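You operate a simulated robot arm through the tools that you are given. There is no shell and no other tool. Be economical: measure what you need, move in short steps, check, and stop when the job is done.

You are at the controls of a simulated two-armed robot. One attempt, no reset.

JOB
Shut the small welder down, preset 90 amps and flow 20, and lower its screen.
Fine: switch off and close the cylinder valve before the dials are turned.
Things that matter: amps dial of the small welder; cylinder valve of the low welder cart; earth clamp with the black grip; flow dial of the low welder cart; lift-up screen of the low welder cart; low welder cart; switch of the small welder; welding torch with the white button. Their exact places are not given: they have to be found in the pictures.

It is judged by the outcome, as a careful person would: the job done as asked, and still so three seconds after it is handed in. It fails if anything else is knocked over, pushed out of place, dropped, spilled or broken.

ROBOT AND FRAMES
Two 7-joint arms with fingered hands on one trunk, on a base that drives. Base frame: it is fixed to the floor where the robot stands at the start and does not move with it; the origin is under the middle of the robot, x ahead of it, y to its left, z up. Readings come in cm, rad, newtons and seconds.
The left shoulder is at the start at [2.8, 18.2, 136.4], the right one opposite. With the tool pointing down near the work surface each hand reaches from about 10 to 70 cm from the robot's upright axis, wherever it stands, measured 20 degrees to its own side. Places, roughly: amps dial of the small welder [50, 20, 110]; cylinder valve of the low welder cart [100, -10, 100]; flow dial of the low welder cart [80, -20, 90]; lift-up screen of the low welder cart [60, 40, 120]; low welder cart [80, 10, 70]; switch of the small welder [60, 0, 120]. Payload 3.8 kg a hand.
Tool frame (each hand has its own): the origin (TCP) lies between the finger pads and is the grasp point; the fingertips stand 3 cm ahead of it; z points along the fingers, y is the line along which they close. Largest opening 10.4 cm; the body of the gripper starts 3.5 cm behind the TCP. The gripper is a hand of 4 fingers: y runs from the thumb to the fingers, the wrist lies at [-1.7, -10.4, -17.8] in the tool frame.
Orientation is that of the tool frame in the base frame, as [roll, pitch, yaw] about the fixed x, y, z axes, in that order (R = Rz(yaw) Ry(pitch) Rx(roll)). With the fingers straight down and the wrist toward the robot, the tool's x, y and z point along [0, 1, 0], [1, 0, 0] and [0, 0, -1] of the base frame.

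CONTROLS
- The arms move only by the tool servo_tool. It takes "left_steps", "right_steps" or both (then of equal length, played together; a hand with none holds still); each is a list that holds one entry, the list of rows, each a list of 6 numbers: the turn, a rotation vector about the base's x, y, z in units of 8 degrees (1.0 is 8 degrees), then the shift along the base's x, y, z in units of 25 mm (1.0 is 25 mm). In form: [[[rx, ry, rz, dx, dy, dz], ...]]. A call has 1 to 20 rows; each row shifts and turns the commanded pose from where the row before left it. A call with a number of a shift or a turn outside -1 to 1 is refused whole. Each row takes 0.2 s and may step no farther than 5 cm and 0.15 rad from the row before; otherwise, the whole call is refused. Where a pose cannot be reached the arm comes as near as it can. A force on the tool above 40 N (or 10 N above the force at the start of the call, whichever is more), or a blocked arm, ends the call early, and 0.2 s more pass. In this call time passes only in rows, and 0.2 s behind the last. The reply holds the time, the measured pose of the TCP, the force on the tool along the base axes, the opening and the grip force, in the units named above and with some noise, with the torque about the TCP (base axes, N m) and any sound that the robot's microphone picked up.
- Cameras (640 x 400 px; columns grow to the right, rows downward): "scene" is now at [10.34, 1.06, 155.57]; the picture's right is [0.18, -0.98, -0.00], its down [-0.33, -0.06, -0.94] and it looks along [0.93, 0.17, -0.34] (base axes); focal length 214 px, centre (320, 200). "left" rides on the left gripper at [-6.6, -9, -12.5] in its tool frame; the picture's right is [-0.78, -0.30, 0.56], its down [0.57, -0.70, 0.42] and it looks along [0.27, 0.65, 0.71] (tool axes); focal length 275 px, centre (320, 200). "right" rides on the right gripper at [6.6, -9, -12.6] in its tool frame; the picture's right is [-0.78, 0.30, -0.56], its down [-0.57, -0.70, 0.42] and it looks along [-0.26, 0.65, 0.71] (tool axes); focal length 275 px, centre (320, 200).
- camera(camera): a new picture of that camera. It takes no simulated time.
- slide_trunk(by): slides the trunk up (or, below 0, down) by that many cm; the arms and the scene camera ride with it, the base frame stays. It gives what a move gives, with no picture.
- base_move(legs): drives the robot by 1 to 6 legs, each [ahead, left, turn to the left] in cm, cm and rad, along the robot's own axes; the way and the turn of a leg run together, so that a leg with both is an arc; at most 150 cm and 3.142 rad a leg. The arms and the cameras ride along, it lands a little off, and it stops where it bumps. It gives what a move gives.
- set_fingers(index, middle, ring, thumb_bend, thumb_turn, hand): sets how far each is bent, from 0 (flat) to 100 (curled in); at 30 the hand is open as for a grip, at 70 the pads meet at the TCP. One left out holds its place. A second passes; each finger stops where it meets its share of the squeeze, and holds until it gets a number again. It is the only way to open and close the hand. It gives what a move gives, with no picture; readings hold the bend of each and the force on the fingers (four entries, about 0 where the hand has none), thumb and palm. thumb_turn goes from beside the hand (0) to across from the fingers (100), as for a grip.
- pan_tilt(pan, tilt): turns the head with the scene camera to pan (to the left, within 1.501 rad either way) and tilt (down, from -0.506 to 1.204), counted from straight ahead of the robot. It gives what a move gives.
- probe_pixels(camera, pixels): for up to 12 pixels [column, row] of the newest picture of that camera ("zoom" is the newest enlarged one), the place [x, y, z] in the base frame of the surface seen there, good to about 0.2 cm, but the place of the scene camera against the robot may be out by one fixed shift of up to 1.8 cm in any direction. It takes no simulated time.
- zoom(camera, box): a new picture of the part [left, top, right, bottom] of that camera's present view, enlarged. It takes no simulated time.
- finish_job(): hands the job in; it is judged then, once.

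Work in short steps. Measure before you move; look again where a grasp or a placing could have gone wrong, and mend it. You have 80 turns and 70 pictures in all, those below and enlarged ones among them. Open the grippers and draw the arms clear of the work before you hand the job in, unless the task says otherwise; then end with one line.

The tools are called after "Call:" as a command line: name --argument value ..., lists and objects as JSON in quotes. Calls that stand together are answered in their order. servo_tool: Moves the arms, as the interface text tells. Its arguments: {"type":"object","properties":{"left_steps":{"type":"array"},"right_steps":{"type":"array"}},"required":[]} The other tools are called the same way: slide_trunk (by) slides the trunk up or down; set_fingers (index, middle, ring, thumb_bend, thumb_turn, hand) moves the fingers one by one; base_move (legs) drives the base; pan_tilt (pan, tilt) turns the head that bears the scene camera; camera (camera) takes a picture; probe_pixels (camera, pixels) gives the place of the surface under pixels of a picture; zoom (camera, box) takes an enlarged picture of a part of a camera's view; finish_job () hands the job in.

At the start:

```text
time_s: 0.0
left_ee_pos: [39.74, 16.7, 164.66]
left_orientation: [3.141, 0.001, 1.572]
left_ft_force: [-0.6, 0.1, -0.1]
left_wrist_torque: [0.01, 0.03, -0.03]
left_width: 10.38
left_grasp_force: 0.0
left_shape: jaw
left_bend: [30.0, 30.0, 30.0, 30.0, 97.0]
left_finger forces: [0.0, 0.0, 0.0, 0.0, 0.0, 0.0]
right_ee_pos: [49.98, -21.89, 168.66]
right_orientation: [3.139, 0.0, 1.568]
right_ft_force: [0.4, -0.1, -0.2]
right_wrist_torque: [-0.02, 0.0, 0.02]
right_width: 10.36
right_grasp_force: 0.1
right_shape: jaw
right_bend: [30.0, 30.0, 30.0, 30.0, 97.0]
right_finger forces: [0.0, 0.0, 0.0, 0.1, 0.0, 0.0]
trunk travel left (down, up): [-51.5, 24.2]
robot x, y, heading: [0.34, 0.2, 0.0]
head pan, tilt: [0.182, 0.342]
```

scene: 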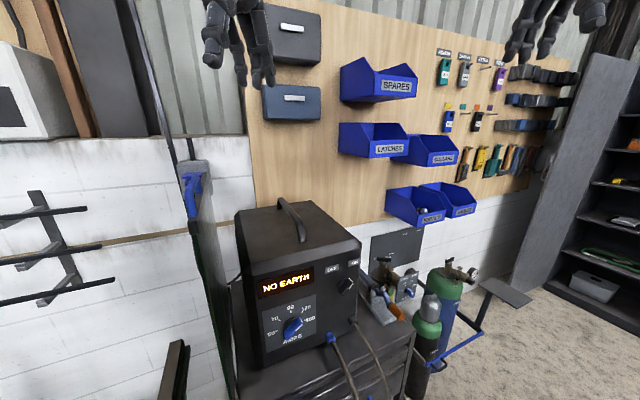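
right: 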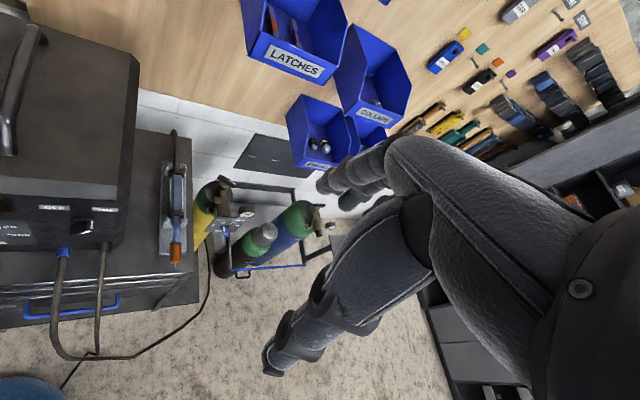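
left: 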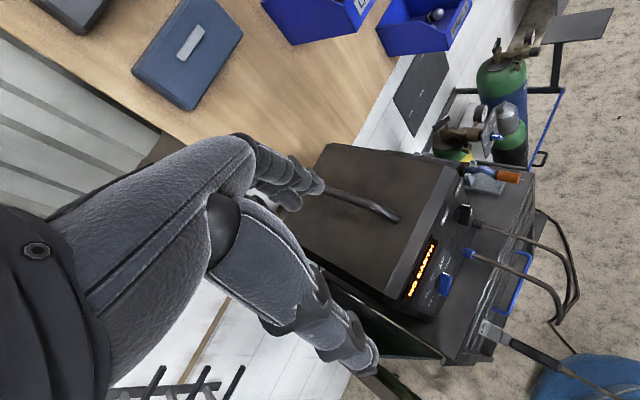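

The scene picture shows the welder with "NO EARTH" at (285,285), blue dial at (293,327), a switch near (347,283), cylinders at (440,300). I zoom on these parts.

Call:
zoom --camera "scene" --box '[230, 240, 390, 340]'

Call:
zoom --camera "scene" --box '[360, 220, 520, 320]'

Call:
pan_tilt --pan 0.1 --tilt 0.8

Call:
camera --camera "scene"

```text
4.00 times, centred on (310, 290) of scene
```

zoom: 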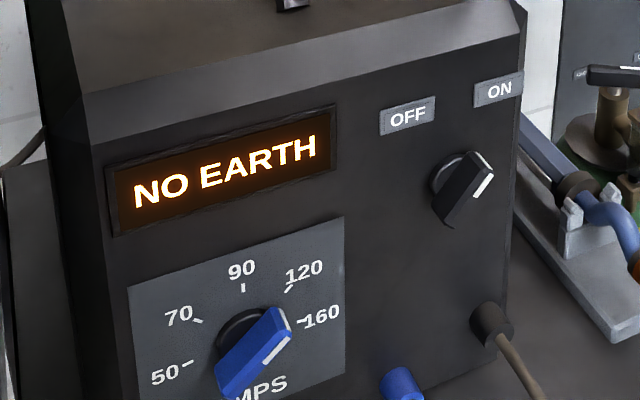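

```text
4.00 times, centred on (440, 270) of scene
```

zoom: 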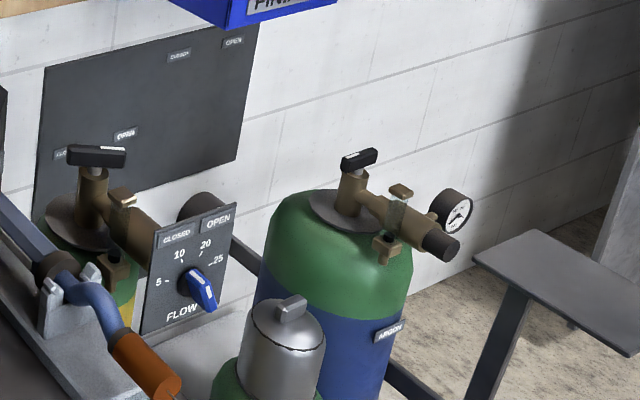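

```text
time_s: 0.9
left_ee_pos: [39.84, 16.63, 164.63]
left_orientation: [3.141, 0.002, 1.574]
left_ft_force: [0.3, -0.1, 0.6]
left_wrist_torque: [0.01, -0.01, 0.01]
left_width: 10.37
left_grasp_force: 0.0
left_shape: jaw
left_bend: [30.0, 30.0, 30.0, 30.0, 97.0]
left_finger forces: [0.0, 0.0, 0.0, 0.0, 0.0, 0.0]
right_ee_pos: [49.86, -21.89, 168.56]
right_orientation: [3.14, 0.001, 1.569]
right_ft_force: [0.2, -0.7, -0.5]
right_wrist_torque: [-0.02, 0.02, 0.03]
right_width: 10.36
right_grasp_force: 0.0
right_shape: jaw
right_bend: [30.0, 30.0, 30.0, 30.0, 97.0]
right_finger forces: [0.0, 0.0, 0.0, 0.0, 0.0, 0.0]
trunk travel left (down, up): [-51.5, 24.2]
robot x, y, heading: [-0.41, 0.6, -0.005]
head pan, tilt: [0.099, 0.799]
```

```text
64 pictures are left
```

scene: 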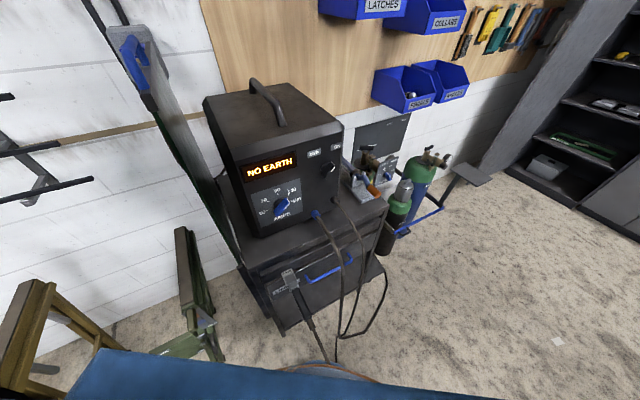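

Now I probe the main features on the new scene picture.

Call:
probe_pixels --camera "scene" --pixels '[[283, 207], [328, 168], [369, 150], [389, 172], [428, 153], [136, 45], [155, 90], [215, 200], [290, 380], [290, 280], [325, 275], [245, 230]]'

Call:
zoom --camera "scene" --box '[320, 120, 480, 220]'

Call:
zoom --camera "scene" --box '[80, 0, 272, 120]'

Call:
zoom --camera "scene" --box '[180, 170, 420, 320]'

```text
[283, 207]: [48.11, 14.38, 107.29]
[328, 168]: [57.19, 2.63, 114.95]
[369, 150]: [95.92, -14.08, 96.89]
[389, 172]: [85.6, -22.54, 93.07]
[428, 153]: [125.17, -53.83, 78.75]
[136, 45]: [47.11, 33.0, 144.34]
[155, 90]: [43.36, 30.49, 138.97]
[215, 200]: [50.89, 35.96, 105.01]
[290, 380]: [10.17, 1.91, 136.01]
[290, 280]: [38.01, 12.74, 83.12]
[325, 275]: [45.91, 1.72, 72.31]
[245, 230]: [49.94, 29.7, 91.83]
```

```text
4.00 times, centred on (400, 170) of scene
```

zoom: 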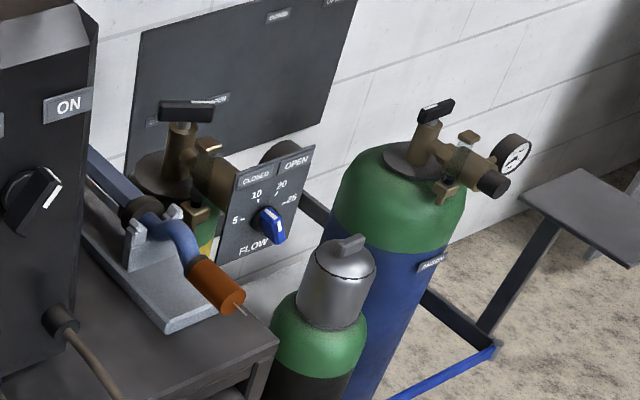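

```text
3.33 times, centred on (176, 60) of scene
```

zoom: 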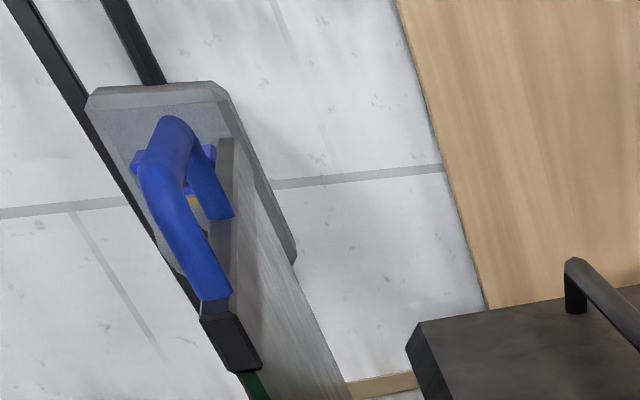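

```text
2.67 times, centred on (300, 245) of scene
```

zoom: 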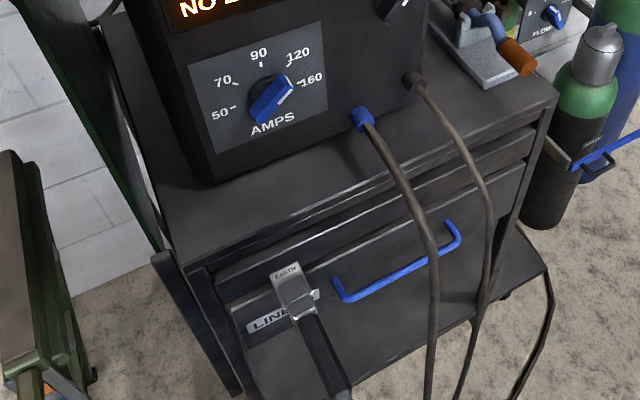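

I probe welder panel corners and screen in the scene, and take wrist cameras' views for bias-free measurement.

Call:
probe_pixels --camera "left" --pixels '[[446, 285], [463, 213], [462, 187], [405, 300], [440, 320], [445, 207], [443, 133], [497, 137], [510, 178], [435, 250], [412, 310], [505, 330]]'

Call:
zoom --camera "left" --box '[380, 170, 540, 330]'

Call:
zoom --camera "left" --box '[400, 20, 592, 200]'

Call:
probe_pixels --camera "scene" --pixels '[[240, 160], [340, 130], [295, 150], [257, 200], [300, 185], [315, 153], [337, 147], [143, 62], [128, 28], [160, 45], [170, 120], [225, 215]]'

```text
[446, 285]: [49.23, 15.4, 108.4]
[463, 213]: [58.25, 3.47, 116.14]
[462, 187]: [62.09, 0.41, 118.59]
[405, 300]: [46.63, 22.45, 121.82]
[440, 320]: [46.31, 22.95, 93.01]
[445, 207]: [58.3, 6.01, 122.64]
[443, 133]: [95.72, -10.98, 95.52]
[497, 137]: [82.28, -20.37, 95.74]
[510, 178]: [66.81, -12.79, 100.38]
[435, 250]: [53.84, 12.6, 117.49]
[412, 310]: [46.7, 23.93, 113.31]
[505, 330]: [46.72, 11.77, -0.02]
```

```text
2.50 times, centred on (460, 250) of left
```

zoom: 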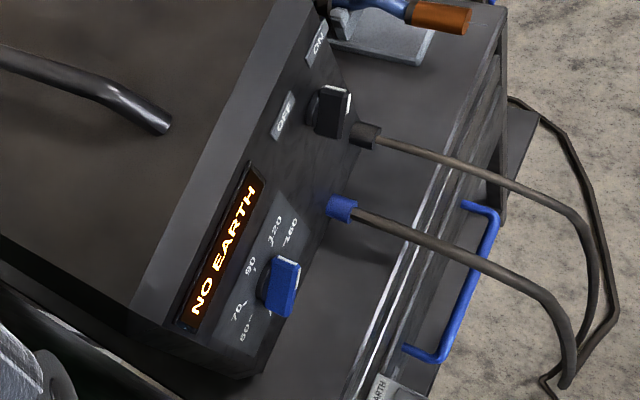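

```text
2.22 times, centred on (496, 110) of left
```

zoom: 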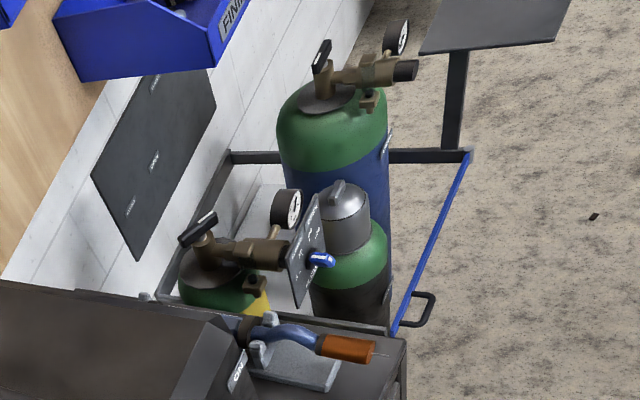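

```text
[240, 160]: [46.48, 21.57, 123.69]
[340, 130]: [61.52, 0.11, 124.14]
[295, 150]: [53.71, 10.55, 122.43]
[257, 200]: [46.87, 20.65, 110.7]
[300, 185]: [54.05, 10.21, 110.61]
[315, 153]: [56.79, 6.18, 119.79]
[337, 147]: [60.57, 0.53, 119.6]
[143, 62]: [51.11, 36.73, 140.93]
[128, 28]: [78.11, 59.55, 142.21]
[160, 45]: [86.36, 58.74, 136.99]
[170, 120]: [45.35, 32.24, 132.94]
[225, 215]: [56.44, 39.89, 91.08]
```

Scene bias is about (+1.1,+0.9,+1.15) against the wrist camera. I look closer at the screen with the head panned left.

Call:
pan_tilt --pan 0.65 --tilt 0.5

Call:
camera --camera "scene"

Call:
zoom --camera "scene" --box '[240, 80, 400, 180]'

```text
time_s: 1.9
left_ee_pos: [39.76, 16.67, 164.6]
left_orientation: [-3.141, 0.001, 1.572]
left_ft_force: [-0.3, -0.8, 0.1]
left_wrist_torque: [0.03, 0.0, 0.02]
left_width: 10.34
left_grasp_force: 0.0
left_shape: jaw
left_bend: [30.0, 30.0, 30.0, 30.0, 97.0]
left_finger forces: [0.0, 0.0, 0.0, 0.0, 0.0, 0.0]
right_ee_pos: [49.82, -21.85, 168.69]
right_orientation: [3.14, -0.002, 1.568]
right_ft_force: [-0.6, 1.0, 0.7]
right_wrist_torque: [-0.04, -0.01, -0.01]
right_width: 10.37
right_grasp_force: 0.0
right_shape: jaw
right_bend: [30.0, 30.0, 30.0, 30.0, 97.0]
right_finger forces: [0.1, 0.1, 0.1, 0.0, 0.0, 0.1]
trunk travel left (down, up): [-51.5, 24.2]
robot x, y, heading: [0.03, 0.4, -0.002]
head pan, tilt: [0.649, 0.499]
```

```text
58 pictures are left
```

scene: 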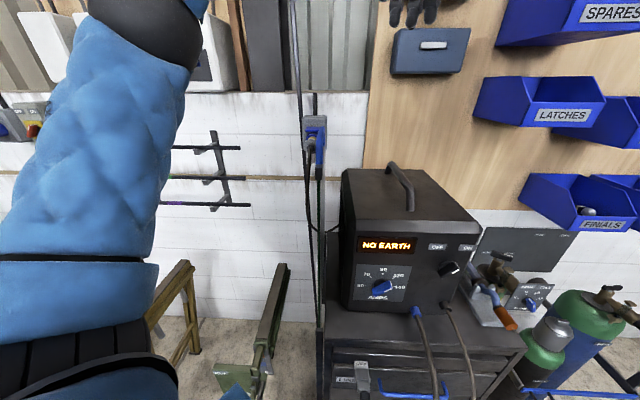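

```text
4.00 times, centred on (320, 130) of scene
```

zoom: 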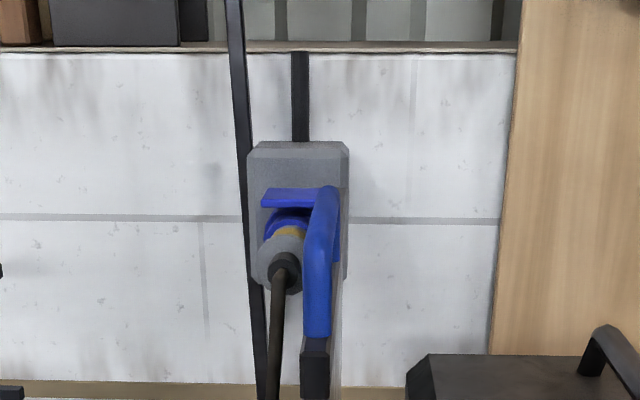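

I probe the handle and screen outline from this zoom.

Call:
probe_pixels --camera "zoom" --pixels '[[325, 190], [320, 240], [318, 330], [338, 250], [315, 380], [337, 300], [332, 390], [337, 345]]'

Call:
probe_pixels --camera "scene" --pixels '[[320, 220], [320, 300], [318, 380], [308, 250], [327, 230], [250, 340], [280, 280], [180, 270]]'

Call:
zoom --camera "scene" --box '[280, 200, 520, 350]'

```text
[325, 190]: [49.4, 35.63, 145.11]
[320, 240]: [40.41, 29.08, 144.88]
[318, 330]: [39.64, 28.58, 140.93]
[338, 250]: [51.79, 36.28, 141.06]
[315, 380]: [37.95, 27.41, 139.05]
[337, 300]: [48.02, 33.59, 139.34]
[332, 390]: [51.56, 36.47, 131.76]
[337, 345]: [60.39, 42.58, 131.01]
```

```text
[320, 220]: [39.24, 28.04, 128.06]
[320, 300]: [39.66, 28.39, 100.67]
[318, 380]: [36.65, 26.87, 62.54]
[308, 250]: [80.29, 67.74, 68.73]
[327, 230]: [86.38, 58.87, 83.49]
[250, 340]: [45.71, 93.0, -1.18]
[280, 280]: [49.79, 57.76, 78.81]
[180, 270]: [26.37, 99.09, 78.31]
```

```text
2.67 times, centred on (400, 275) of scene
```

zoom: 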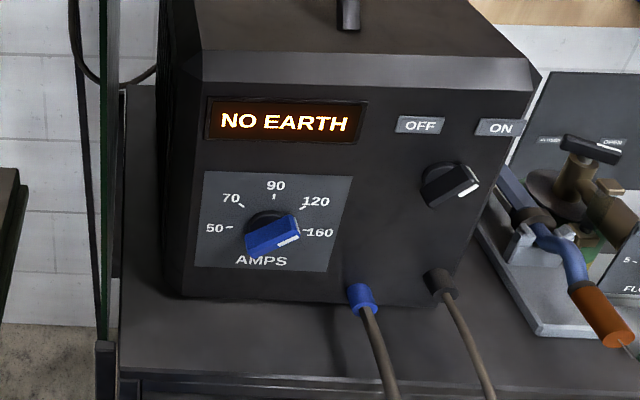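

The knob panel is vertical, facing into direction d≈(0.82,0.57,0); the switch is at about (58.3,3.5,116). I bring the right hand to horizontal pointing while descending outside the cart.

Call:
servo_tool --right_steps '[[[0, -1, 0, -0.4, 0, -1], [0, -1, 0, -0.4, 0, -1], [0, -1, 0, -0.4, 0, -1], [0, -1, 0, -0.4, 0, -1], [0, -1, 0, -0.4, 0, -1], [0, -1, 0, -0.4, 0, -1], [0, -1, 0, -0.4, 0, -1], [0, -1, 0, -0.4, 0, -1], [0, -1, 0, -0.4, 0, -1], [0, -1, 0, -0.4, 0, -1], [0, -1, 0, -0.4, 0, -1], [0, -0.25, 0, -0.4, 0, -1], [0, 0, 1, 0, 0, -1], [0, 0, 1, 0, 0, -1], [0, 0, 1, 0, 0, -1], [0, 0, 1, 0, 0, -1], [0, 0, 0.3, 0, 0, -1]]]'

Call:
pan_tilt --pan 0.2 --tilt 0.7

Call:
camera --camera "scene"

Call:
camera --camera "right"

```text
time_s: 5.5
left_ee_pos: [39.56, 16.6, 164.64]
left_orientation: [-3.141, 0.002, 1.57]
left_ft_force: [0.3, -0.1, 0.5]
left_wrist_torque: [0.0, 0.01, -0.01]
left_width: 10.35
left_grasp_force: 0.1
left_shape: jaw
left_bend: [30.0, 30.0, 30.0, 30.0, 97.0]
left_finger forces: [0.0, 0.0, 0.1, 0.1, 0.0, 0.1]
right_ee_pos: [44.84, -20.01, 141.87]
right_orientation: [1.961, 0.07, 2.137]
right_ft_force: [0.5, -0.5, -0.2]
right_wrist_torque: [0.01, 0.03, -0.02]
right_width: 10.41
right_grasp_force: 0.1
right_shape: jaw
right_bend: [30.0, 30.0, 30.0, 30.0, 97.0]
right_finger forces: [0.0, 0.1, 0.1, 0.0, 0.0, 0.0]
right hand out of reach, approached as far as the arm can: row 8, 9, 10, 11, 12, 13, 14
trunk travel left (down, up): [-51.5, 24.2]
robot x, y, heading: [0.24, 0.11, -0.0]
head pan, tilt: [0.649, 0.499]
```

```text
time_s: 6.4
left_ee_pos: [39.79, 16.71, 164.51]
left_orientation: [-3.141, 0.0, 1.572]
left_ft_force: [0.3, -0.3, 0.5]
left_wrist_torque: [0.01, 0.03, 0.03]
left_width: 10.36
left_grasp_force: 0.0
left_shape: jaw
left_bend: [30.0, 30.0, 30.0, 30.0, 97.0]
left_finger forces: [0.0, 0.0, 0.0, 0.0, 0.0, 0.0]
right_ee_pos: [45.03, -19.94, 141.81]
right_orientation: [1.961, 0.068, 2.134]
right_ft_force: [-0.6, 0.0, 0.4]
right_wrist_torque: [-0.02, 0.01, -0.01]
right_width: 10.38
right_grasp_force: 0.0
right_shape: jaw
right_bend: [30.0, 30.0, 30.0, 30.0, 97.0]
right_finger forces: [0.1, 0.0, 0.1, 0.0, 0.1, 0.0]
trunk travel left (down, up): [-51.5, 24.2]
robot x, y, heading: [0.04, -0.02, 0.002]
head pan, tilt: [0.201, 0.7]
```

```text
55 pictures are left
```

scene: 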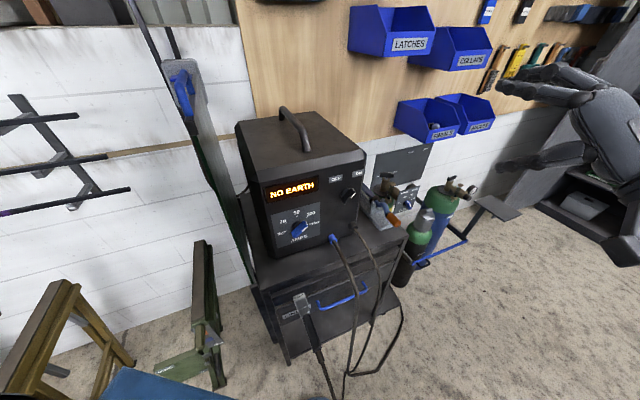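

```text
54 pictures are left
```

right: 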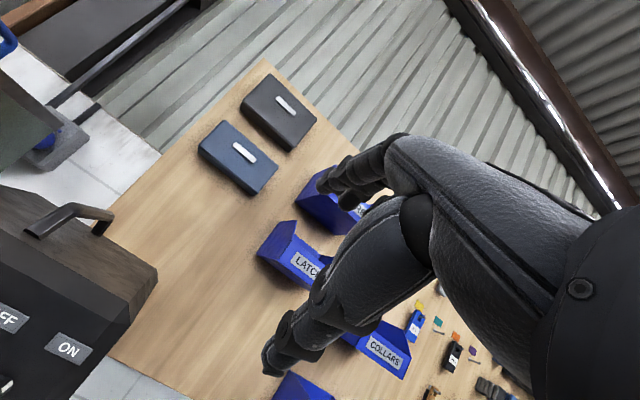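

The arm hit its wrist limits there (tool still 22° down). I'd rather face the panel squarely: sidestep right and turn left 0.6 rad so the panel is straight ahead.

Call:
base_move --legs '[[3, -20, 0], [0, 0, 0.6]]'

Call:
pan_tilt --pan 0.0 --tilt 0.7

Call:
camera --camera "scene"

```text
time_s: 9.6
left_ee_pos: [26.27, 16.67, 164.68]
left_orientation: [-3.141, 0.001, 2.176]
left_ft_force: [0.1, -1.3, -0.8]
left_wrist_torque: [0.0, 0.0, -0.02]
left_width: 10.36
left_grasp_force: 0.1
left_shape: jaw
left_bend: [30.0, 30.0, 30.0, 30.0, 97.0]
left_finger forces: [0.0, 0.1, 0.0, 0.0, 0.0, 0.1]
right_ee_pos: [51.38, -10.57, 141.86]
right_orientation: [1.961, 0.068, 2.739]
right_ft_force: [0.2, 1.0, -0.8]
right_wrist_torque: [0.0, 0.01, 0.02]
right_width: 10.41
right_grasp_force: 0.0
right_shape: jaw
right_bend: [30.0, 30.0, 30.0, 30.0, 97.0]
right_finger forces: [0.1, 0.0, 0.1, 0.1, 0.0, 0.1]
trunk travel left (down, up): [-51.5, 24.2]
robot x, y, heading: [2.75, -19.68, 0.606]
head pan, tilt: [0.201, 0.7]
```

```text
time_s: 10.3
left_ee_pos: [26.22, 16.82, 164.57]
left_orientation: [-3.142, 0.001, 2.177]
left_ft_force: [-0.4, 0.5, -1.0]
left_wrist_torque: [0.02, 0.01, 0.0]
left_width: 10.37
left_grasp_force: 0.1
left_shape: jaw
left_bend: [30.0, 30.0, 30.0, 30.0, 97.0]
left_finger forces: [0.0, 0.1, 0.0, 0.0, 0.1, 0.1]
right_ee_pos: [51.36, -10.45, 141.69]
right_orientation: [1.962, 0.069, 2.742]
right_ft_force: [0.6, 1.1, 0.3]
right_wrist_torque: [0.0, 0.02, 0.02]
right_width: 10.38
right_grasp_force: 0.0
right_shape: jaw
right_bend: [30.0, 30.0, 30.0, 30.0, 97.0]
right_finger forces: [0.1, 0.0, 0.1, 0.0, 0.1, 0.0]
trunk travel left (down, up): [-51.5, 24.2]
robot x, y, heading: [3.0, -19.64, 0.607]
head pan, tilt: [0.0, 0.7]
```

```text
53 pictures are left
```

scene: 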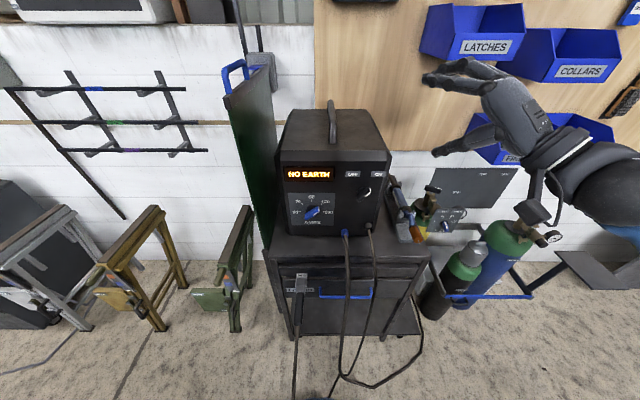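

Now square to the panel. I zoom in on the welder face and probe marks.

Call:
zoom --camera "scene" --box '[270, 150, 398, 246]'

Call:
probe_pixels --camera "scene" --pixels '[[367, 192], [312, 212], [288, 220], [375, 220], [351, 174], [377, 174], [300, 160], [380, 160]]'

```text
4.17 times, centred on (334, 198) of scene
```

zoom: 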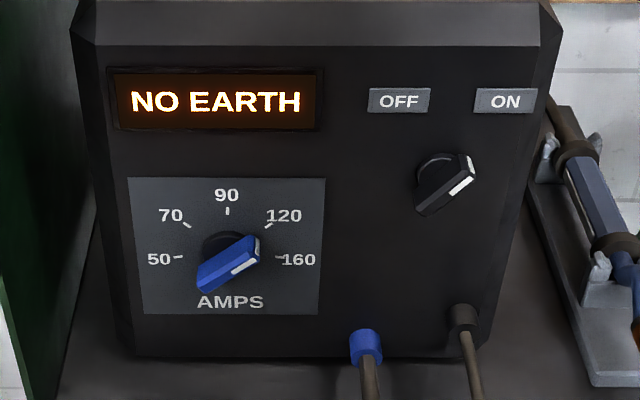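

```text
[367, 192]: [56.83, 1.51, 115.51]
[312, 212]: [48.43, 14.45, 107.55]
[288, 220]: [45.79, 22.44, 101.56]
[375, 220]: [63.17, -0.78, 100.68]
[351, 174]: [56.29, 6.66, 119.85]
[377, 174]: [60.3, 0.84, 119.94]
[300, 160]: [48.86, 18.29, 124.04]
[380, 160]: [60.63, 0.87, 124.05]
```

I probe the ticks, labels and knob ends for the angles.

Call:
probe_pixels --camera "zoom" --pixels '[[178, 258], [187, 225], [227, 211], [267, 225], [279, 258], [203, 282], [255, 243], [228, 236], [423, 208], [470, 160], [420, 165], [464, 312]]'

```text
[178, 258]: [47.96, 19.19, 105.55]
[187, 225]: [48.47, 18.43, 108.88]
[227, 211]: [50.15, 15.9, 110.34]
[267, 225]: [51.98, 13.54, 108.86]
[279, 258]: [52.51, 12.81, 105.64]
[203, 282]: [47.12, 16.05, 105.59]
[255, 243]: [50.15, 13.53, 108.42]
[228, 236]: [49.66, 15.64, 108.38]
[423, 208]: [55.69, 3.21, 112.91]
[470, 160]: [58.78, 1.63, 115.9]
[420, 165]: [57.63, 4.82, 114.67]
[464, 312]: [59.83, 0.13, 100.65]
```

Panel frame: d=(0.814,0.58,0), u=(0.58,−0.814,0). Amps knob at U=16.05,z=107.5 pointing ~50° (120); switch at U≈30.9, z≈115.6 pointing ~45° (ON). I bring the right hand in front of the switch, closing line perpendicular to the wing.

Call:
servo_tool --right_steps '[[[0, 0, -1, -0.14, 0.21, -0.87], [0, 0, -1, -0.14, 0.21, -0.87], [0, 0, -1, -0.14, 0.21, -0.87], [0, 0, -0.95, -0.14, 0.21, -0.87], [0.58, -0.814, 0, -0.14, 0.21, -0.87], [0.58, -0.814, 0, -0.14, 0.21, -0.87], [0.46, -0.65, 0, -0.14, 0.21, -0.87], [-0.814, -0.58, 0, -0.14, 0.21, -0.87], [-0.814, -0.58, 0, -0.14, 0.21, -0.87], [-0.814, -0.58, 0, -0.14, 0.21, -0.87], [-0.814, -0.58, 0, -0.14, 0.21, -0.87], [-0.814, -0.58, 0, -0.14, 0.21, -0.87], [-0.08, -0.06, 0, 0, 0, 0]]]'

Call:
camera --camera "scene"

Call:
camera --camera "right"

```text
time_s: 13.1
left_ee_pos: [26.28, 16.68, 164.58]
left_orientation: [-3.141, 0.001, 2.177]
left_ft_force: [1.0, -0.2, 0.1]
left_wrist_torque: [0.0, -0.02, -0.03]
left_width: 10.37
left_grasp_force: 0.0
left_shape: jaw
left_bend: [30.0, 30.0, 30.0, 30.0, 97.0]
left_finger forces: [0.0, 0.0, 0.1, 0.1, 0.0, 0.1]
right_ee_pos: [63.85, -33.7, 132.99]
right_orientation: [1.55, 0.775, 2.158]
right_ft_force: [0.2, 0.4, 0.6]
right_wrist_torque: [-0.02, 0.01, -0.03]
right_width: 10.4
right_grasp_force: 0.0
right_shape: jaw
right_bend: [30.0, 30.0, 30.0, 30.0, 97.0]
right_finger forces: [0.1, 0.0, 0.1, 0.0, 0.1, 0.0]
right hand out of reach, approached as far as the arm can: row 2, 3, 4, 5, 6, 7, 8, 9, 10, 11, 12, 13
trunk travel left (down, up): [-51.5, 24.2]
robot x, y, heading: [3.13, -19.74, 0.605]
head pan, tilt: [0.0, 0.7]
```

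```text
51 pictures are left
```

scene: 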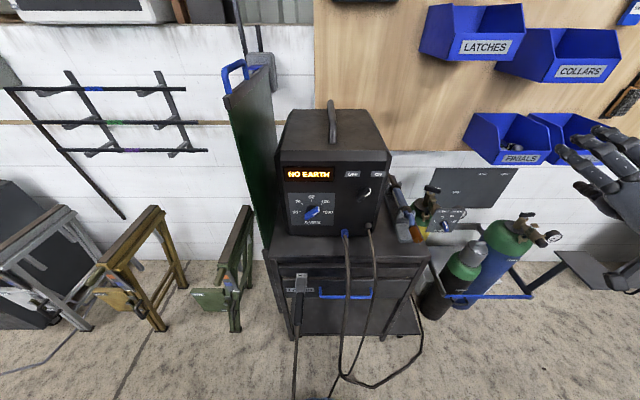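

```text
50 pictures are left
```

right: 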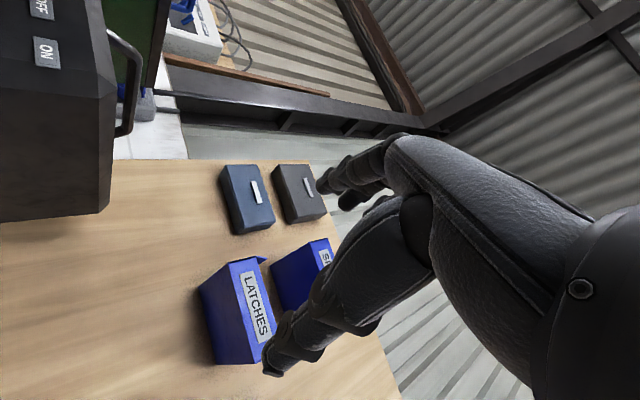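

The orientation is reached but the position isn't: the wrist would need too much bend with the shoulders this high. I lower the trunk 35 cm so the forearm rises towards the panel.

Call:
slide_trunk --by -35

Call:
servo_tool --right_steps '[[[0, 0, 0, -0.6, 0.6, 0.2], [0, 0, 0, -0.6, 0.6, 0.2], [0, 0, 0, -0.6, 0.6, 0.2], [0, 0, 0, -0.6, 0.6, 0.2], [0, 0, 0, -0.6, 0.6, 0.2]]]'

```text
time_s: 16.6
left_ee_pos: [26.22, 16.76, 129.66]
left_orientation: [-3.141, 0.001, 2.176]
left_ft_force: [-0.4, -0.6, 0.7]
left_wrist_torque: [0.03, 0.01, 0.0]
left_width: 10.38
left_grasp_force: 0.1
left_shape: jaw
left_bend: [30.0, 30.0, 30.0, 30.0, 97.0]
left_finger forces: [0.1, 0.1, 0.0, 0.0, 0.1, 0.0]
right_ee_pos: [63.76, -33.74, 98.08]
right_orientation: [1.544, 0.775, 2.151]
right_ft_force: [0.3, -0.1, 0.2]
right_wrist_torque: [0.03, 0.02, 0.0]
right_width: 10.38
right_grasp_force: 0.0
right_shape: jaw
right_bend: [30.0, 30.0, 30.0, 30.0, 97.0]
right_finger forces: [0.1, 0.0, 0.0, 0.0, 0.1, 0.0]
trunk travel left (down, up): [-16.5, 59.2]
robot x, y, heading: [2.67, -19.61, 0.602]
head pan, tilt: [0.0, 0.7]
```

```text
time_s: 17.8
left_ee_pos: [26.27, 16.66, 129.56]
left_orientation: [3.141, 0.002, 2.176]
left_ft_force: [-0.4, 0.1, 0.4]
left_wrist_torque: [0.01, -0.01, 0.01]
left_width: 10.38
left_grasp_force: 0.1
left_shape: jaw
left_bend: [30.0, 30.0, 30.0, 30.0, 97.0]
left_finger forces: [0.1, 0.0, 0.0, 0.0, 0.0, 0.0]
right_ee_pos: [58.17, -27.3, 100.44]
right_orientation: [1.544, 0.774, 2.15]
right_ft_force: [0.4, -0.1, -0.1]
right_wrist_torque: [-0.01, -0.03, 0.01]
right_width: 10.4
right_grasp_force: 0.1
right_shape: jaw
right_bend: [30.0, 30.0, 30.0, 30.0, 97.0]
right_finger forces: [0.1, 0.0, 0.1, 0.0, 0.0, 0.0]
right hand out of reach, approached as far as the arm can: row 5
trunk travel left (down, up): [-16.5, 59.2]
robot x, y, heading: [3.01, -19.63, 0.605]
head pan, tilt: [0.0, 0.7]
```

Progress; I raise the hand first, then shift it left.

Call:
servo_tool --right_steps '[[[0, 0, 0, 0, 0, 1], [0, 0, 0, 0, 0, 1], [0, 0, 0, 0, 0, 1], [0, 0, 0, 0, 0, 1], [0, 0, 0, 0, 0, 1], [0, 0, 0, 0, 0, 1], [0, 0, 0, -0.5, 1, 0], [0, 0, 0, -0.5, 1, 0], [0, 0, 0, -0.5, 1, 0], [0, 0, 0, -0.5, 1, 0], [0, 0, 0, -0.5, 1, 0], [0, 0, 0, -0.5, 1, 0], [0, 0, 0, -0.5, 1, 0], [0, 0, 0, -0.5, 1, 0], [0, 0, 0, -0.5, 1, 0]]]'

Call:
camera --camera "right"

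```text
time_s: 21.0
left_ee_pos: [26.27, 16.76, 129.72]
left_orientation: [-3.14, 0.001, 2.177]
left_ft_force: [-1.0, 0.9, -0.3]
left_wrist_torque: [-0.02, 0.03, 0.01]
left_width: 10.37
left_grasp_force: 0.2
left_shape: jaw
left_bend: [30.0, 30.0, 30.0, 30.0, 97.0]
left_finger forces: [0.1, 0.0, 0.0, 0.0, 0.1, 0.0]
right_ee_pos: [56.67, -6.5, 118.79]
right_orientation: [1.555, 0.776, 2.155]
right_ft_force: [-1.1, -1.4, 3.2]
right_wrist_torque: [-0.27, 0.22, -0.03]
right_width: 10.38
right_grasp_force: 0.0
right_shape: jaw
right_bend: [30.0, 30.0, 30.0, 30.0, 97.0]
right_finger forces: [0.0, 0.0, 0.0, 0.0, 0.0, 0.1]
right hand out of reach, approached as far as the arm can: row 1, 2, 7, 8, 9, 10, 11, 12, 13, 14
trunk travel left (down, up): [-16.5, 59.2]
robot x, y, heading: [3.33, -19.41, 0.605]
head pan, tilt: [0.0, 0.7]
```

```text
49 pictures are left
```

right: 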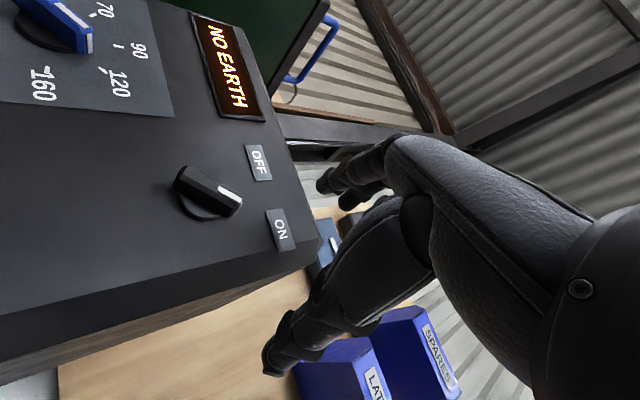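

The hand camera sees the switch at (208,192) and the amps dial. I probe with this unbiased camera.

Call:
probe_pixels --camera "right" --pixels '[[183, 175], [232, 197], [200, 215], [258, 163], [280, 228], [240, 260], [150, 150], [230, 192], [120, 45], [105, 72], [85, 40], [130, 100]]'

Call:
camera --camera "scene"

```text
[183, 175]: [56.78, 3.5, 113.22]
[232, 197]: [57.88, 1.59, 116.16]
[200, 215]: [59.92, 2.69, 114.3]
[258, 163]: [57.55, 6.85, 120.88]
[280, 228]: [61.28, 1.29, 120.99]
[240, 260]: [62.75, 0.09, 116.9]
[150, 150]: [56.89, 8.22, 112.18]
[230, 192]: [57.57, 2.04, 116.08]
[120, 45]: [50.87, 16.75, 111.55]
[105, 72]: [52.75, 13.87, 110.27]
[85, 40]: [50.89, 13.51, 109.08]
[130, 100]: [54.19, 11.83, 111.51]
```

```text
48 pictures are left
```

scene: 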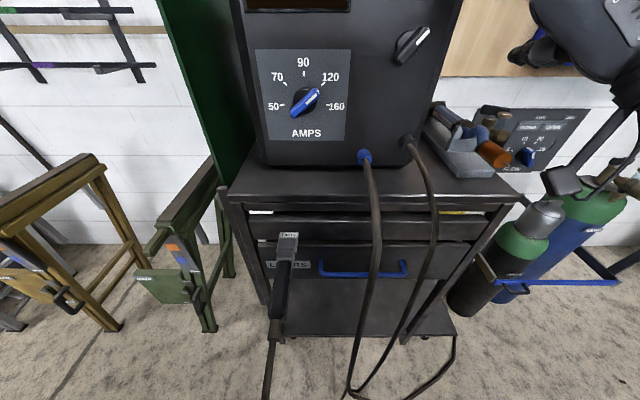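

Unbiased: panel plane D≈50.8, switch centre U≈31.1, z≈114.9, front D≈48.1, pointer ~+37°. I try shifting the hand left along the panel to line up.

Call:
servo_tool --right_steps '[[[0, 0, 0, -0.3, 0.65, -0.4], [0, 0, 0, -0.3, 0.65, -0.4], [0, 0, 0, -0.3, 0.65, -0.4], [0, 0, 0, -0.3, 0.65, -0.4]]]'

```text
time_s: 22.0
left_ee_pos: [26.29, 16.83, 129.7]
left_orientation: [3.141, 0.001, 2.176]
left_ft_force: [0.0, 0.6, 0.2]
left_wrist_torque: [-0.01, 0.01, 0.0]
left_width: 10.39
left_grasp_force: 0.1
left_shape: jaw
left_bend: [30.0, 30.0, 30.0, 30.0, 97.0]
left_finger forces: [0.0, 0.0, 0.0, 0.0, 0.0, 0.0]
right_ee_pos: [55.66, -4.35, 118.25]
right_orientation: [1.551, 0.776, 2.158]
right_ft_force: [1.1, -0.5, -0.8]
right_wrist_torque: [-0.02, -0.01, 0.01]
right_width: 10.37
right_grasp_force: 0.0
right_shape: jaw
right_bend: [30.0, 30.0, 30.0, 30.0, 97.0]
right_finger forces: [0.0, 0.1, 0.1, 0.0, 0.1, 0.0]
right hand out of reach, approached as far as the arm can: row 1, 2, 3, 4
trunk travel left (down, up): [-16.5, 59.2]
robot x, y, heading: [3.28, -19.74, 0.606]
head pan, tilt: [0.0, 0.7]
```

Still clipped: the arm seems cramped. I back the base up 10 cm and left 5 cm and then reach forward.

Call:
base_move --legs '[[-10, 5, 0]]'

Call:
servo_tool --right_steps '[[[0, 0, 0, 0.82, 0.58, -0.3], [0, 0, 0, 0.82, 0.58, -0.3], [0, 0, 0, 0.82, 0.58, -0.3], [0, 0, 0, 0.82, 0.58, -0.3]]]'

```text
time_s: 23.2
left_ee_pos: [14.89, 15.12, 129.64]
left_orientation: [3.14, 0.001, 2.177]
left_ft_force: [-0.7, -0.8, -0.6]
left_wrist_torque: [-0.01, -0.05, -0.01]
left_width: 10.36
left_grasp_force: 0.0
left_shape: jaw
left_bend: [30.0, 30.0, 30.0, 30.0, 97.0]
left_finger forces: [0.0, 0.0, 0.0, 0.0, 0.1, 0.1]
right_ee_pos: [44.5, -5.98, 118.46]
right_orientation: [1.549, 0.775, 2.156]
right_ft_force: [-0.6, -0.6, -1.1]
right_wrist_torque: [-0.04, 0.03, 0.01]
right_width: 10.38
right_grasp_force: 0.1
right_shape: jaw
right_bend: [30.0, 30.0, 30.0, 30.0, 97.0]
right_finger forces: [0.1, 0.1, 0.0, 0.1, 0.0, 0.1]
trunk travel left (down, up): [-16.5, 59.2]
robot x, y, heading: [-7.8, -21.15, 0.606]
head pan, tilt: [0.0, 0.7]
```

```text
time_s: 24.2
left_ee_pos: [14.98, 15.1, 129.6]
left_orientation: [3.141, 0.002, 2.175]
left_ft_force: [-0.5, 0.5, 0.8]
left_wrist_torque: [0.01, -0.02, 0.03]
left_width: 10.39
left_grasp_force: 0.1
left_shape: jaw
left_bend: [30.0, 30.0, 30.0, 30.0, 97.0]
left_finger forces: [0.0, 0.0, 0.0, 0.2, 0.0, 0.0]
right_ee_pos: [51.91, -4.77, 116.77]
right_orientation: [1.576, 0.781, 2.186]
right_ft_force: [0.2, 0.2, 0.2]
right_wrist_torque: [0.02, 0.02, -0.02]
right_width: 10.39
right_grasp_force: 0.2
right_shape: jaw
right_bend: [30.0, 30.0, 30.0, 30.0, 97.0]
right_finger forces: [0.0, 0.0, 0.1, 0.1, 0.1, 0.1]
right hand out of reach, approached as far as the arm can: row 1, 2, 3, 4
trunk travel left (down, up): [-16.5, 59.2]
robot x, y, heading: [-8.04, -21.06, 0.605]
head pan, tilt: [0.0, 0.7]
```

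The right palm is over-pronated for this grip; the natural side is y pointing right (wrist left of the knob). I retract the left hand, turn back to heading ≈0.05, and roll the right hand to the natural side while still clear of the cart.

Call:
servo_tool --left_steps '[[[0, 0, 0, -0.8, -0.57, 0], [0, 0, 0, -0.8, -0.57, 0], [0, 0, 0, -0.8, -0.57, 0], [0, 0, 0, -0.8, -0.57, 0], [0, 0, 0, -0.8, -0.57, 0]]]'

Call:
base_move --legs '[[0, 0, -0.55]]'

Call:
servo_tool --right_steps '[[[1, 0, 0, 0, 0, 0], [1, 0, 0, 0, 0, 0], [1, 0, 0, 0, 0, 0], [1, 0, 0, 0, 0, 0], [1, 0, 0, 0, 0, 0], [1, 0, 0, 0, 0, 0], [1, 0, 0, 0, 0, 0], [1, 0, 0, 0, 0, 0], [1, 0, 0, 0, 0, 0], [1, 0, 0, 0, 0, 0], [1, 0, 0, 0, 0, 0], [1, 0, 0, 0, 0, 0], [1, 0, 0, 0, 0, 0], [1, 0, 0, 0, 0, 0]]]'

```text
time_s: 25.4
left_ee_pos: [9.22, 9.13, 124.73]
left_orientation: [3.14, 0.005, 2.175]
left_ft_force: [1.3, 0.0, -0.6]
left_wrist_torque: [-0.01, 0.0, -0.01]
left_width: 10.34
left_grasp_force: 0.0
left_shape: jaw
left_bend: [30.0, 30.0, 30.0, 30.0, 97.0]
left_finger forces: [0.0, 0.1, 0.1, 0.0, 0.0, 0.1]
left hand out of reach, approached as far as the arm can: row 1, 2, 3, 4, 5
right_ee_pos: [51.83, -4.78, 116.83]
right_orientation: [1.576, 0.779, 2.186]
right_ft_force: [0.2, 0.0, 0.0]
right_wrist_torque: [0.01, -0.01, -0.01]
right_width: 10.41
right_grasp_force: 0.0
right_shape: jaw
right_bend: [30.0, 30.0, 30.0, 30.0, 97.0]
right_finger forces: [0.0, 0.0, 0.1, 0.0, 0.0, 0.0]
trunk travel left (down, up): [-16.5, 59.2]
robot x, y, heading: [-8.08, -21.21, 0.606]
head pan, tilt: [0.0, 0.7]
```

```text
time_s: 27.3
left_ee_pos: [22.37, -4.59, 124.64]
left_orientation: [3.14, 0.003, 1.622]
left_ft_force: [0.4, -0.1, 0.4]
left_wrist_torque: [-0.01, 0.03, -0.02]
left_width: 10.39
left_grasp_force: 0.1
left_shape: jaw
left_bend: [30.0, 30.0, 30.0, 30.0, 97.0]
left_finger forces: [0.1, 0.0, 0.0, 0.0, 0.0, 0.0]
right_ee_pos: [51.34, -38.54, 116.79]
right_orientation: [1.578, 0.78, 1.639]
right_ft_force: [-0.1, 0.2, 0.1]
right_wrist_torque: [-0.01, 0.0, 0.0]
right_width: 10.39
right_grasp_force: 0.2
right_shape: jaw
right_bend: [30.0, 30.0, 30.0, 30.0, 97.0]
right_finger forces: [0.2, 0.0, 0.0, 0.1, 0.0, 0.0]
trunk travel left (down, up): [-16.5, 59.2]
robot x, y, heading: [-8.11, -21.44, 0.051]
head pan, tilt: [0.0, 0.7]
```

```text
time_s: 30.3
left_ee_pos: [22.43, -4.57, 124.66]
left_orientation: [-3.141, 0.004, 1.624]
left_ft_force: [0.4, 0.5, 0.3]
left_wrist_torque: [0.0, 0.02, -0.01]
left_width: 10.35
left_grasp_force: 0.0
left_shape: jaw
left_bend: [30.0, 30.0, 30.0, 30.0, 97.0]
left_finger forces: [0.0, 0.1, 0.0, 0.0, 0.0, 0.1]
right_ee_pos: [43.58, -67.62, 105.32]
right_orientation: [1.414, -1.165, 1.705]
right_ft_force: [0.4, -0.3, -0.3]
right_wrist_torque: [0.02, -0.02, 0.04]
right_width: 10.38
right_grasp_force: 0.1
right_shape: jaw
right_bend: [30.0, 30.0, 30.0, 30.0, 97.0]
right_finger forces: [0.0, 0.0, 0.1, 0.0, 0.0, 0.0]
right hand out of reach, approached as far as the arm can: row 1, 2, 3, 4, 5, 6, 7, 8, 9, 10, 11, 12, 13, 14
trunk travel left (down, up): [-16.5, 59.2]
robot x, y, heading: [-8.11, -21.13, 0.051]
head pan, tilt: [0.0, 0.7]
```

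The orientation now works (φ≈67°). I bring the hand leftward, yaw it towards the panel direction and add roll.

Call:
servo_tool --right_steps '[[[0, 0, 0, 0, 1, 0.4], [0, 0, 0, 0, 1, 0.4], [0, 0, 0, 0, 1, 0.4], [0, 0, 0, 0, 1, 0.4], [0, 0, 1, 0, 1, 0.4], [0, 0, 1, 0, 1, 0.4], [0, 0, 1, 0, 1, 0.4], [0, 0, 1, 0, 1, 0.4], [0, 0, 0.5, 0, 1, 0.4], [0, 0, 0, 0, 1, 0.4]]]'

```text
time_s: 32.5
left_ee_pos: [22.44, -4.61, 124.56]
left_orientation: [-3.141, 0.003, 1.623]
left_ft_force: [-0.3, -0.2, 0.1]
left_wrist_torque: [0.0, -0.01, 0.02]
left_width: 10.36
left_grasp_force: 0.0
left_shape: jaw
left_bend: [30.0, 30.0, 30.0, 30.0, 97.0]
left_finger forces: [0.0, 0.1, 0.0, 0.0, 0.0, 0.0]
right_ee_pos: [46.39, -54.29, 111.29]
right_orientation: [1.421, -1.172, 2.322]
right_ft_force: [-0.1, 0.1, 0.7]
right_wrist_torque: [0.01, 0.0, 0.0]
right_width: 10.41
right_grasp_force: 0.1
right_shape: jaw
right_bend: [30.0, 30.0, 30.0, 30.0, 97.0]
right_finger forces: [0.0, 0.0, 0.0, 0.1, 0.0, 0.0]
right hand out of reach, approached as far as the arm can: row 1, 2, 3, 4, 5, 6, 9, 10
trunk travel left (down, up): [-16.5, 59.2]
robot x, y, heading: [-8.17, -21.08, 0.052]
head pan, tilt: [0.0, 0.7]
```

I look at the arm's configuration to understand the limit.

Call:
pan_tilt --pan -0.5 --tilt 0.5

Call:
camera --camera "scene"

```text
time_s: 33.4
left_ee_pos: [22.44, -4.5, 124.66]
left_orientation: [3.141, 0.004, 1.624]
left_ft_force: [0.0, 0.4, 0.3]
left_wrist_torque: [-0.03, -0.03, -0.01]
left_width: 10.36
left_grasp_force: 0.0
left_shape: jaw
left_bend: [30.0, 30.0, 30.0, 30.0, 97.0]
left_finger forces: [0.0, 0.0, 0.0, 0.0, 0.1, 0.1]
right_ee_pos: [46.41, -54.28, 111.09]
right_orientation: [1.426, -1.17, 2.316]
right_ft_force: [-0.4, -0.4, -0.5]
right_wrist_torque: [0.0, 0.0, -0.03]
right_width: 10.39
right_grasp_force: 0.1
right_shape: jaw
right_bend: [30.0, 30.0, 30.0, 30.0, 97.0]
right_finger forces: [0.0, 0.0, 0.0, 0.1, 0.1, 0.1]
trunk travel left (down, up): [-16.5, 59.2]
robot x, y, heading: [-8.15, -21.11, 0.052]
head pan, tilt: [-0.499, 0.499]
```

```text
47 pictures are left
```

scene: 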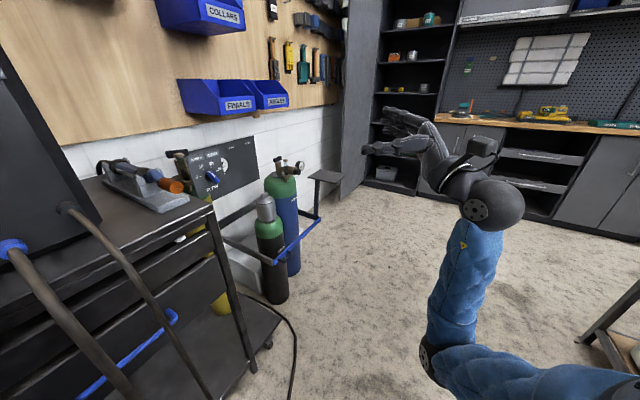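

The forearm stands vertical with the wrist bent hard; for this grip the shoulder should be about 28 cm above the wrist so the forearm lies level. I raise the trunk 28 cm and bring the hand back down.

Call:
slide_trunk --by 28

Call:
servo_tool --right_steps '[[[0, 0, 0, -0.1, 0.5, -1], [0, 0, 0, -0.1, 0.5, -1], [0, 0, 0, -0.1, 0.5, -1], [0, 0, 0, -0.1, 0.5, -1], [0, 0, 0, -0.1, 0.5, -1], [0, 0, 0, -0.1, 0.5, -1], [0, 0, 0, -0.1, 0.5, -1], [0, 0, 0, -0.1, 0.5, -1], [0, 0, 0, -0.1, 0.5, -1], [0, 0, 0, -0.1, 0.5, -1]]]'

```text
time_s: 36.2
left_ee_pos: [22.47, -4.47, 152.55]
left_orientation: [-3.141, 0.003, 1.623]
left_ft_force: [-0.1, -0.1, 0.0]
left_wrist_torque: [-0.01, -0.03, 0.01]
left_width: 10.4
left_grasp_force: 0.1
left_shape: jaw
left_bend: [30.0, 30.0, 30.0, 30.0, 97.0]
left_finger forces: [0.1, 0.1, 0.0, 0.0, 0.0, 0.0]
right_ee_pos: [46.38, -54.35, 138.96]
right_orientation: [1.427, -1.172, 2.312]
right_ft_force: [0.2, 0.7, -0.5]
right_wrist_torque: [-0.01, 0.0, -0.01]
right_width: 10.39
right_grasp_force: 0.1
right_shape: jaw
right_bend: [30.0, 30.0, 30.0, 30.0, 97.0]
right_finger forces: [0.0, 0.1, 0.0, 0.0, 0.0, 0.2]
trunk travel left (down, up): [-44.5, 31.2]
robot x, y, heading: [-7.92, -20.95, 0.052]
head pan, tilt: [-0.499, 0.499]
```

```text
time_s: 38.5
left_ee_pos: [22.42, -4.52, 152.57]
left_orientation: [-3.14, 0.005, 1.623]
left_ft_force: [-0.2, -0.3, 0.1]
left_wrist_torque: [0.0, -0.02, 0.03]
left_width: 10.37
left_grasp_force: 0.2
left_shape: jaw
left_bend: [30.0, 30.0, 30.0, 30.0, 97.0]
left_finger forces: [0.0, 0.1, 0.1, 0.0, 0.0, 0.0]
right_ee_pos: [43.9, -42.02, 114.52]
right_orientation: [1.432, -1.151, 2.308]
right_ft_force: [-0.3, 0.8, -0.3]
right_wrist_torque: [-0.03, -0.01, 0.02]
right_width: 10.39
right_grasp_force: 0.0
right_shape: jaw
right_bend: [30.0, 30.0, 30.0, 30.0, 97.0]
right_finger forces: [0.1, 0.0, 0.0, 0.1, 0.1, 0.0]
trunk travel left (down, up): [-44.5, 31.2]
robot x, y, heading: [-8.11, -20.97, 0.054]
head pan, tilt: [-0.499, 0.499]
```

That works freely. I now roll towards φ≈127° about the panel normal.

Call:
servo_tool --right_steps '[[[0.814, 0.58, 0, 0, 0.3, 0], [0.814, 0.58, 0, 0, 0.3, 0], [0.814, 0.58, 0, 0, 0.3, 0], [0.814, 0.58, 0, 0, 0.3, 0], [0.814, 0.58, 0, 0, 0.3, 0], [0.814, 0.58, 0, 0, 0.3, 0], [0.814, 0.58, 0, 0, 0.3, 0]]]'

```text
time_s: 39.0
left_ee_pos: [22.44, -4.52, 152.7]
left_orientation: [3.141, 0.005, 1.624]
left_ft_force: [0.6, 0.2, -0.4]
left_wrist_torque: [0.01, 0.01, 0.01]
left_width: 10.36
left_grasp_force: 0.1
left_shape: jaw
left_bend: [30.0, 30.0, 30.0, 30.0, 97.0]
left_finger forces: [0.1, 0.0, 0.0, 0.0, 0.1, 0.0]
right_ee_pos: [43.52, -42.91, 113.02]
right_orientation: [1.789, -1.194, 1.993]
right_ft_force: [0.4, 0.2, -0.5]
right_wrist_torque: [0.0, -0.02, -0.01]
right_width: 10.38
right_grasp_force: 0.0
right_shape: jaw
right_bend: [30.0, 30.0, 30.0, 30.0, 97.0]
right_finger forces: [0.0, 0.0, 0.0, 0.0, 0.1, 0.1]
trunk travel left (down, up): [-44.5, 31.2]
robot x, y, heading: [-8.35, -21.23, 0.054]
head pan, tilt: [-0.499, 0.499]
stopped in row 2 (right hand): the arm was blocked; the commanded pose is now the measured one
```

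The roll is blocked at about φ=69°, but that suffices: closing three fingers against the thumb will square the wing to the pads, then I roll the other way. I drive left 33 cm and ahead 6 cm to bring the hand near the switch.

Call:
base_move --legs '[[5, 32, 0]]'

Call:
pan_tilt --pan 0.2 --tilt 0.6

Call:
camera --camera "scene"

Call:
camera --camera "right"

```text
time_s: 41.1
left_ee_pos: [26.0, 27.37, 152.72]
left_orientation: [3.141, 0.003, 1.619]
left_ft_force: [0.2, 0.2, -0.3]
left_wrist_torque: [-0.04, -0.02, 0.04]
left_width: 10.37
left_grasp_force: 0.1
left_shape: jaw
left_bend: [30.0, 30.0, 30.0, 30.0, 97.0]
left_finger forces: [0.1, 0.0, 0.1, 0.1, 0.1, 0.1]
right_ee_pos: [46.89, -11.03, 113.01]
right_orientation: [1.79, -1.194, 1.988]
right_ft_force: [0.3, 0.4, 0.1]
right_wrist_torque: [0.03, 0.02, 0.01]
right_width: 10.4
right_grasp_force: 0.0
right_shape: jaw
right_bend: [30.0, 30.0, 30.0, 30.0, 97.0]
right_finger forces: [0.0, 0.1, 0.0, 0.1, 0.0, 0.1]
trunk travel left (down, up): [-44.5, 31.2]
robot x, y, heading: [-4.8, 10.67, 0.046]
head pan, tilt: [-0.499, 0.499]
```

```text
time_s: 42.2
left_ee_pos: [25.89, 27.28, 152.7]
left_orientation: [3.141, 0.004, 1.621]
left_ft_force: [0.3, 0.1, -0.1]
left_wrist_torque: [-0.03, 0.0, -0.01]
left_width: 10.35
left_grasp_force: 0.0
left_shape: jaw
left_bend: [30.0, 30.0, 30.0, 30.0, 97.0]
left_finger forces: [0.0, 0.0, 0.0, 0.0, 0.0, 0.0]
right_ee_pos: [46.98, -11.06, 112.94]
right_orientation: [1.788, -1.192, 1.992]
right_ft_force: [-0.2, -0.5, 0.7]
right_wrist_torque: [-0.03, -0.01, 0.01]
right_width: 10.38
right_grasp_force: 0.1
right_shape: jaw
right_bend: [30.0, 30.0, 30.0, 30.0, 97.0]
right_finger forces: [0.1, 0.1, 0.1, 0.0, 0.0, 0.1]
trunk travel left (down, up): [-44.5, 31.2]
robot x, y, heading: [-4.95, 11.15, 0.048]
head pan, tilt: [0.201, 0.6]
```

```text
46 pictures are left
```

scene: 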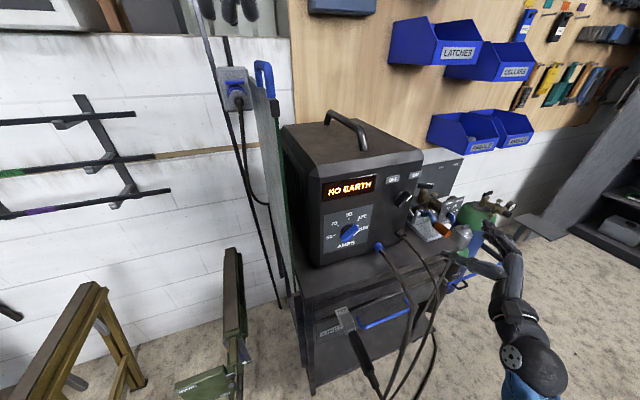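

```text
45 pictures are left
```

right: 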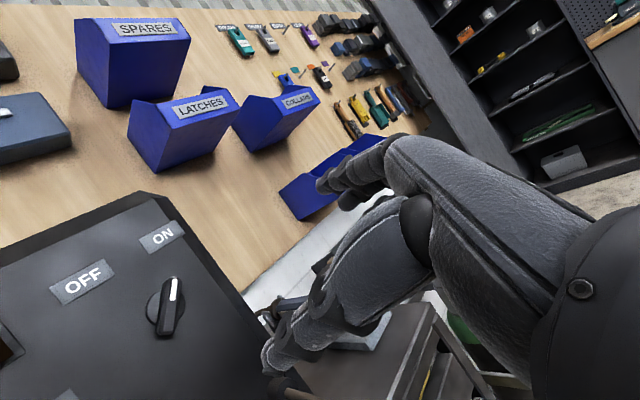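

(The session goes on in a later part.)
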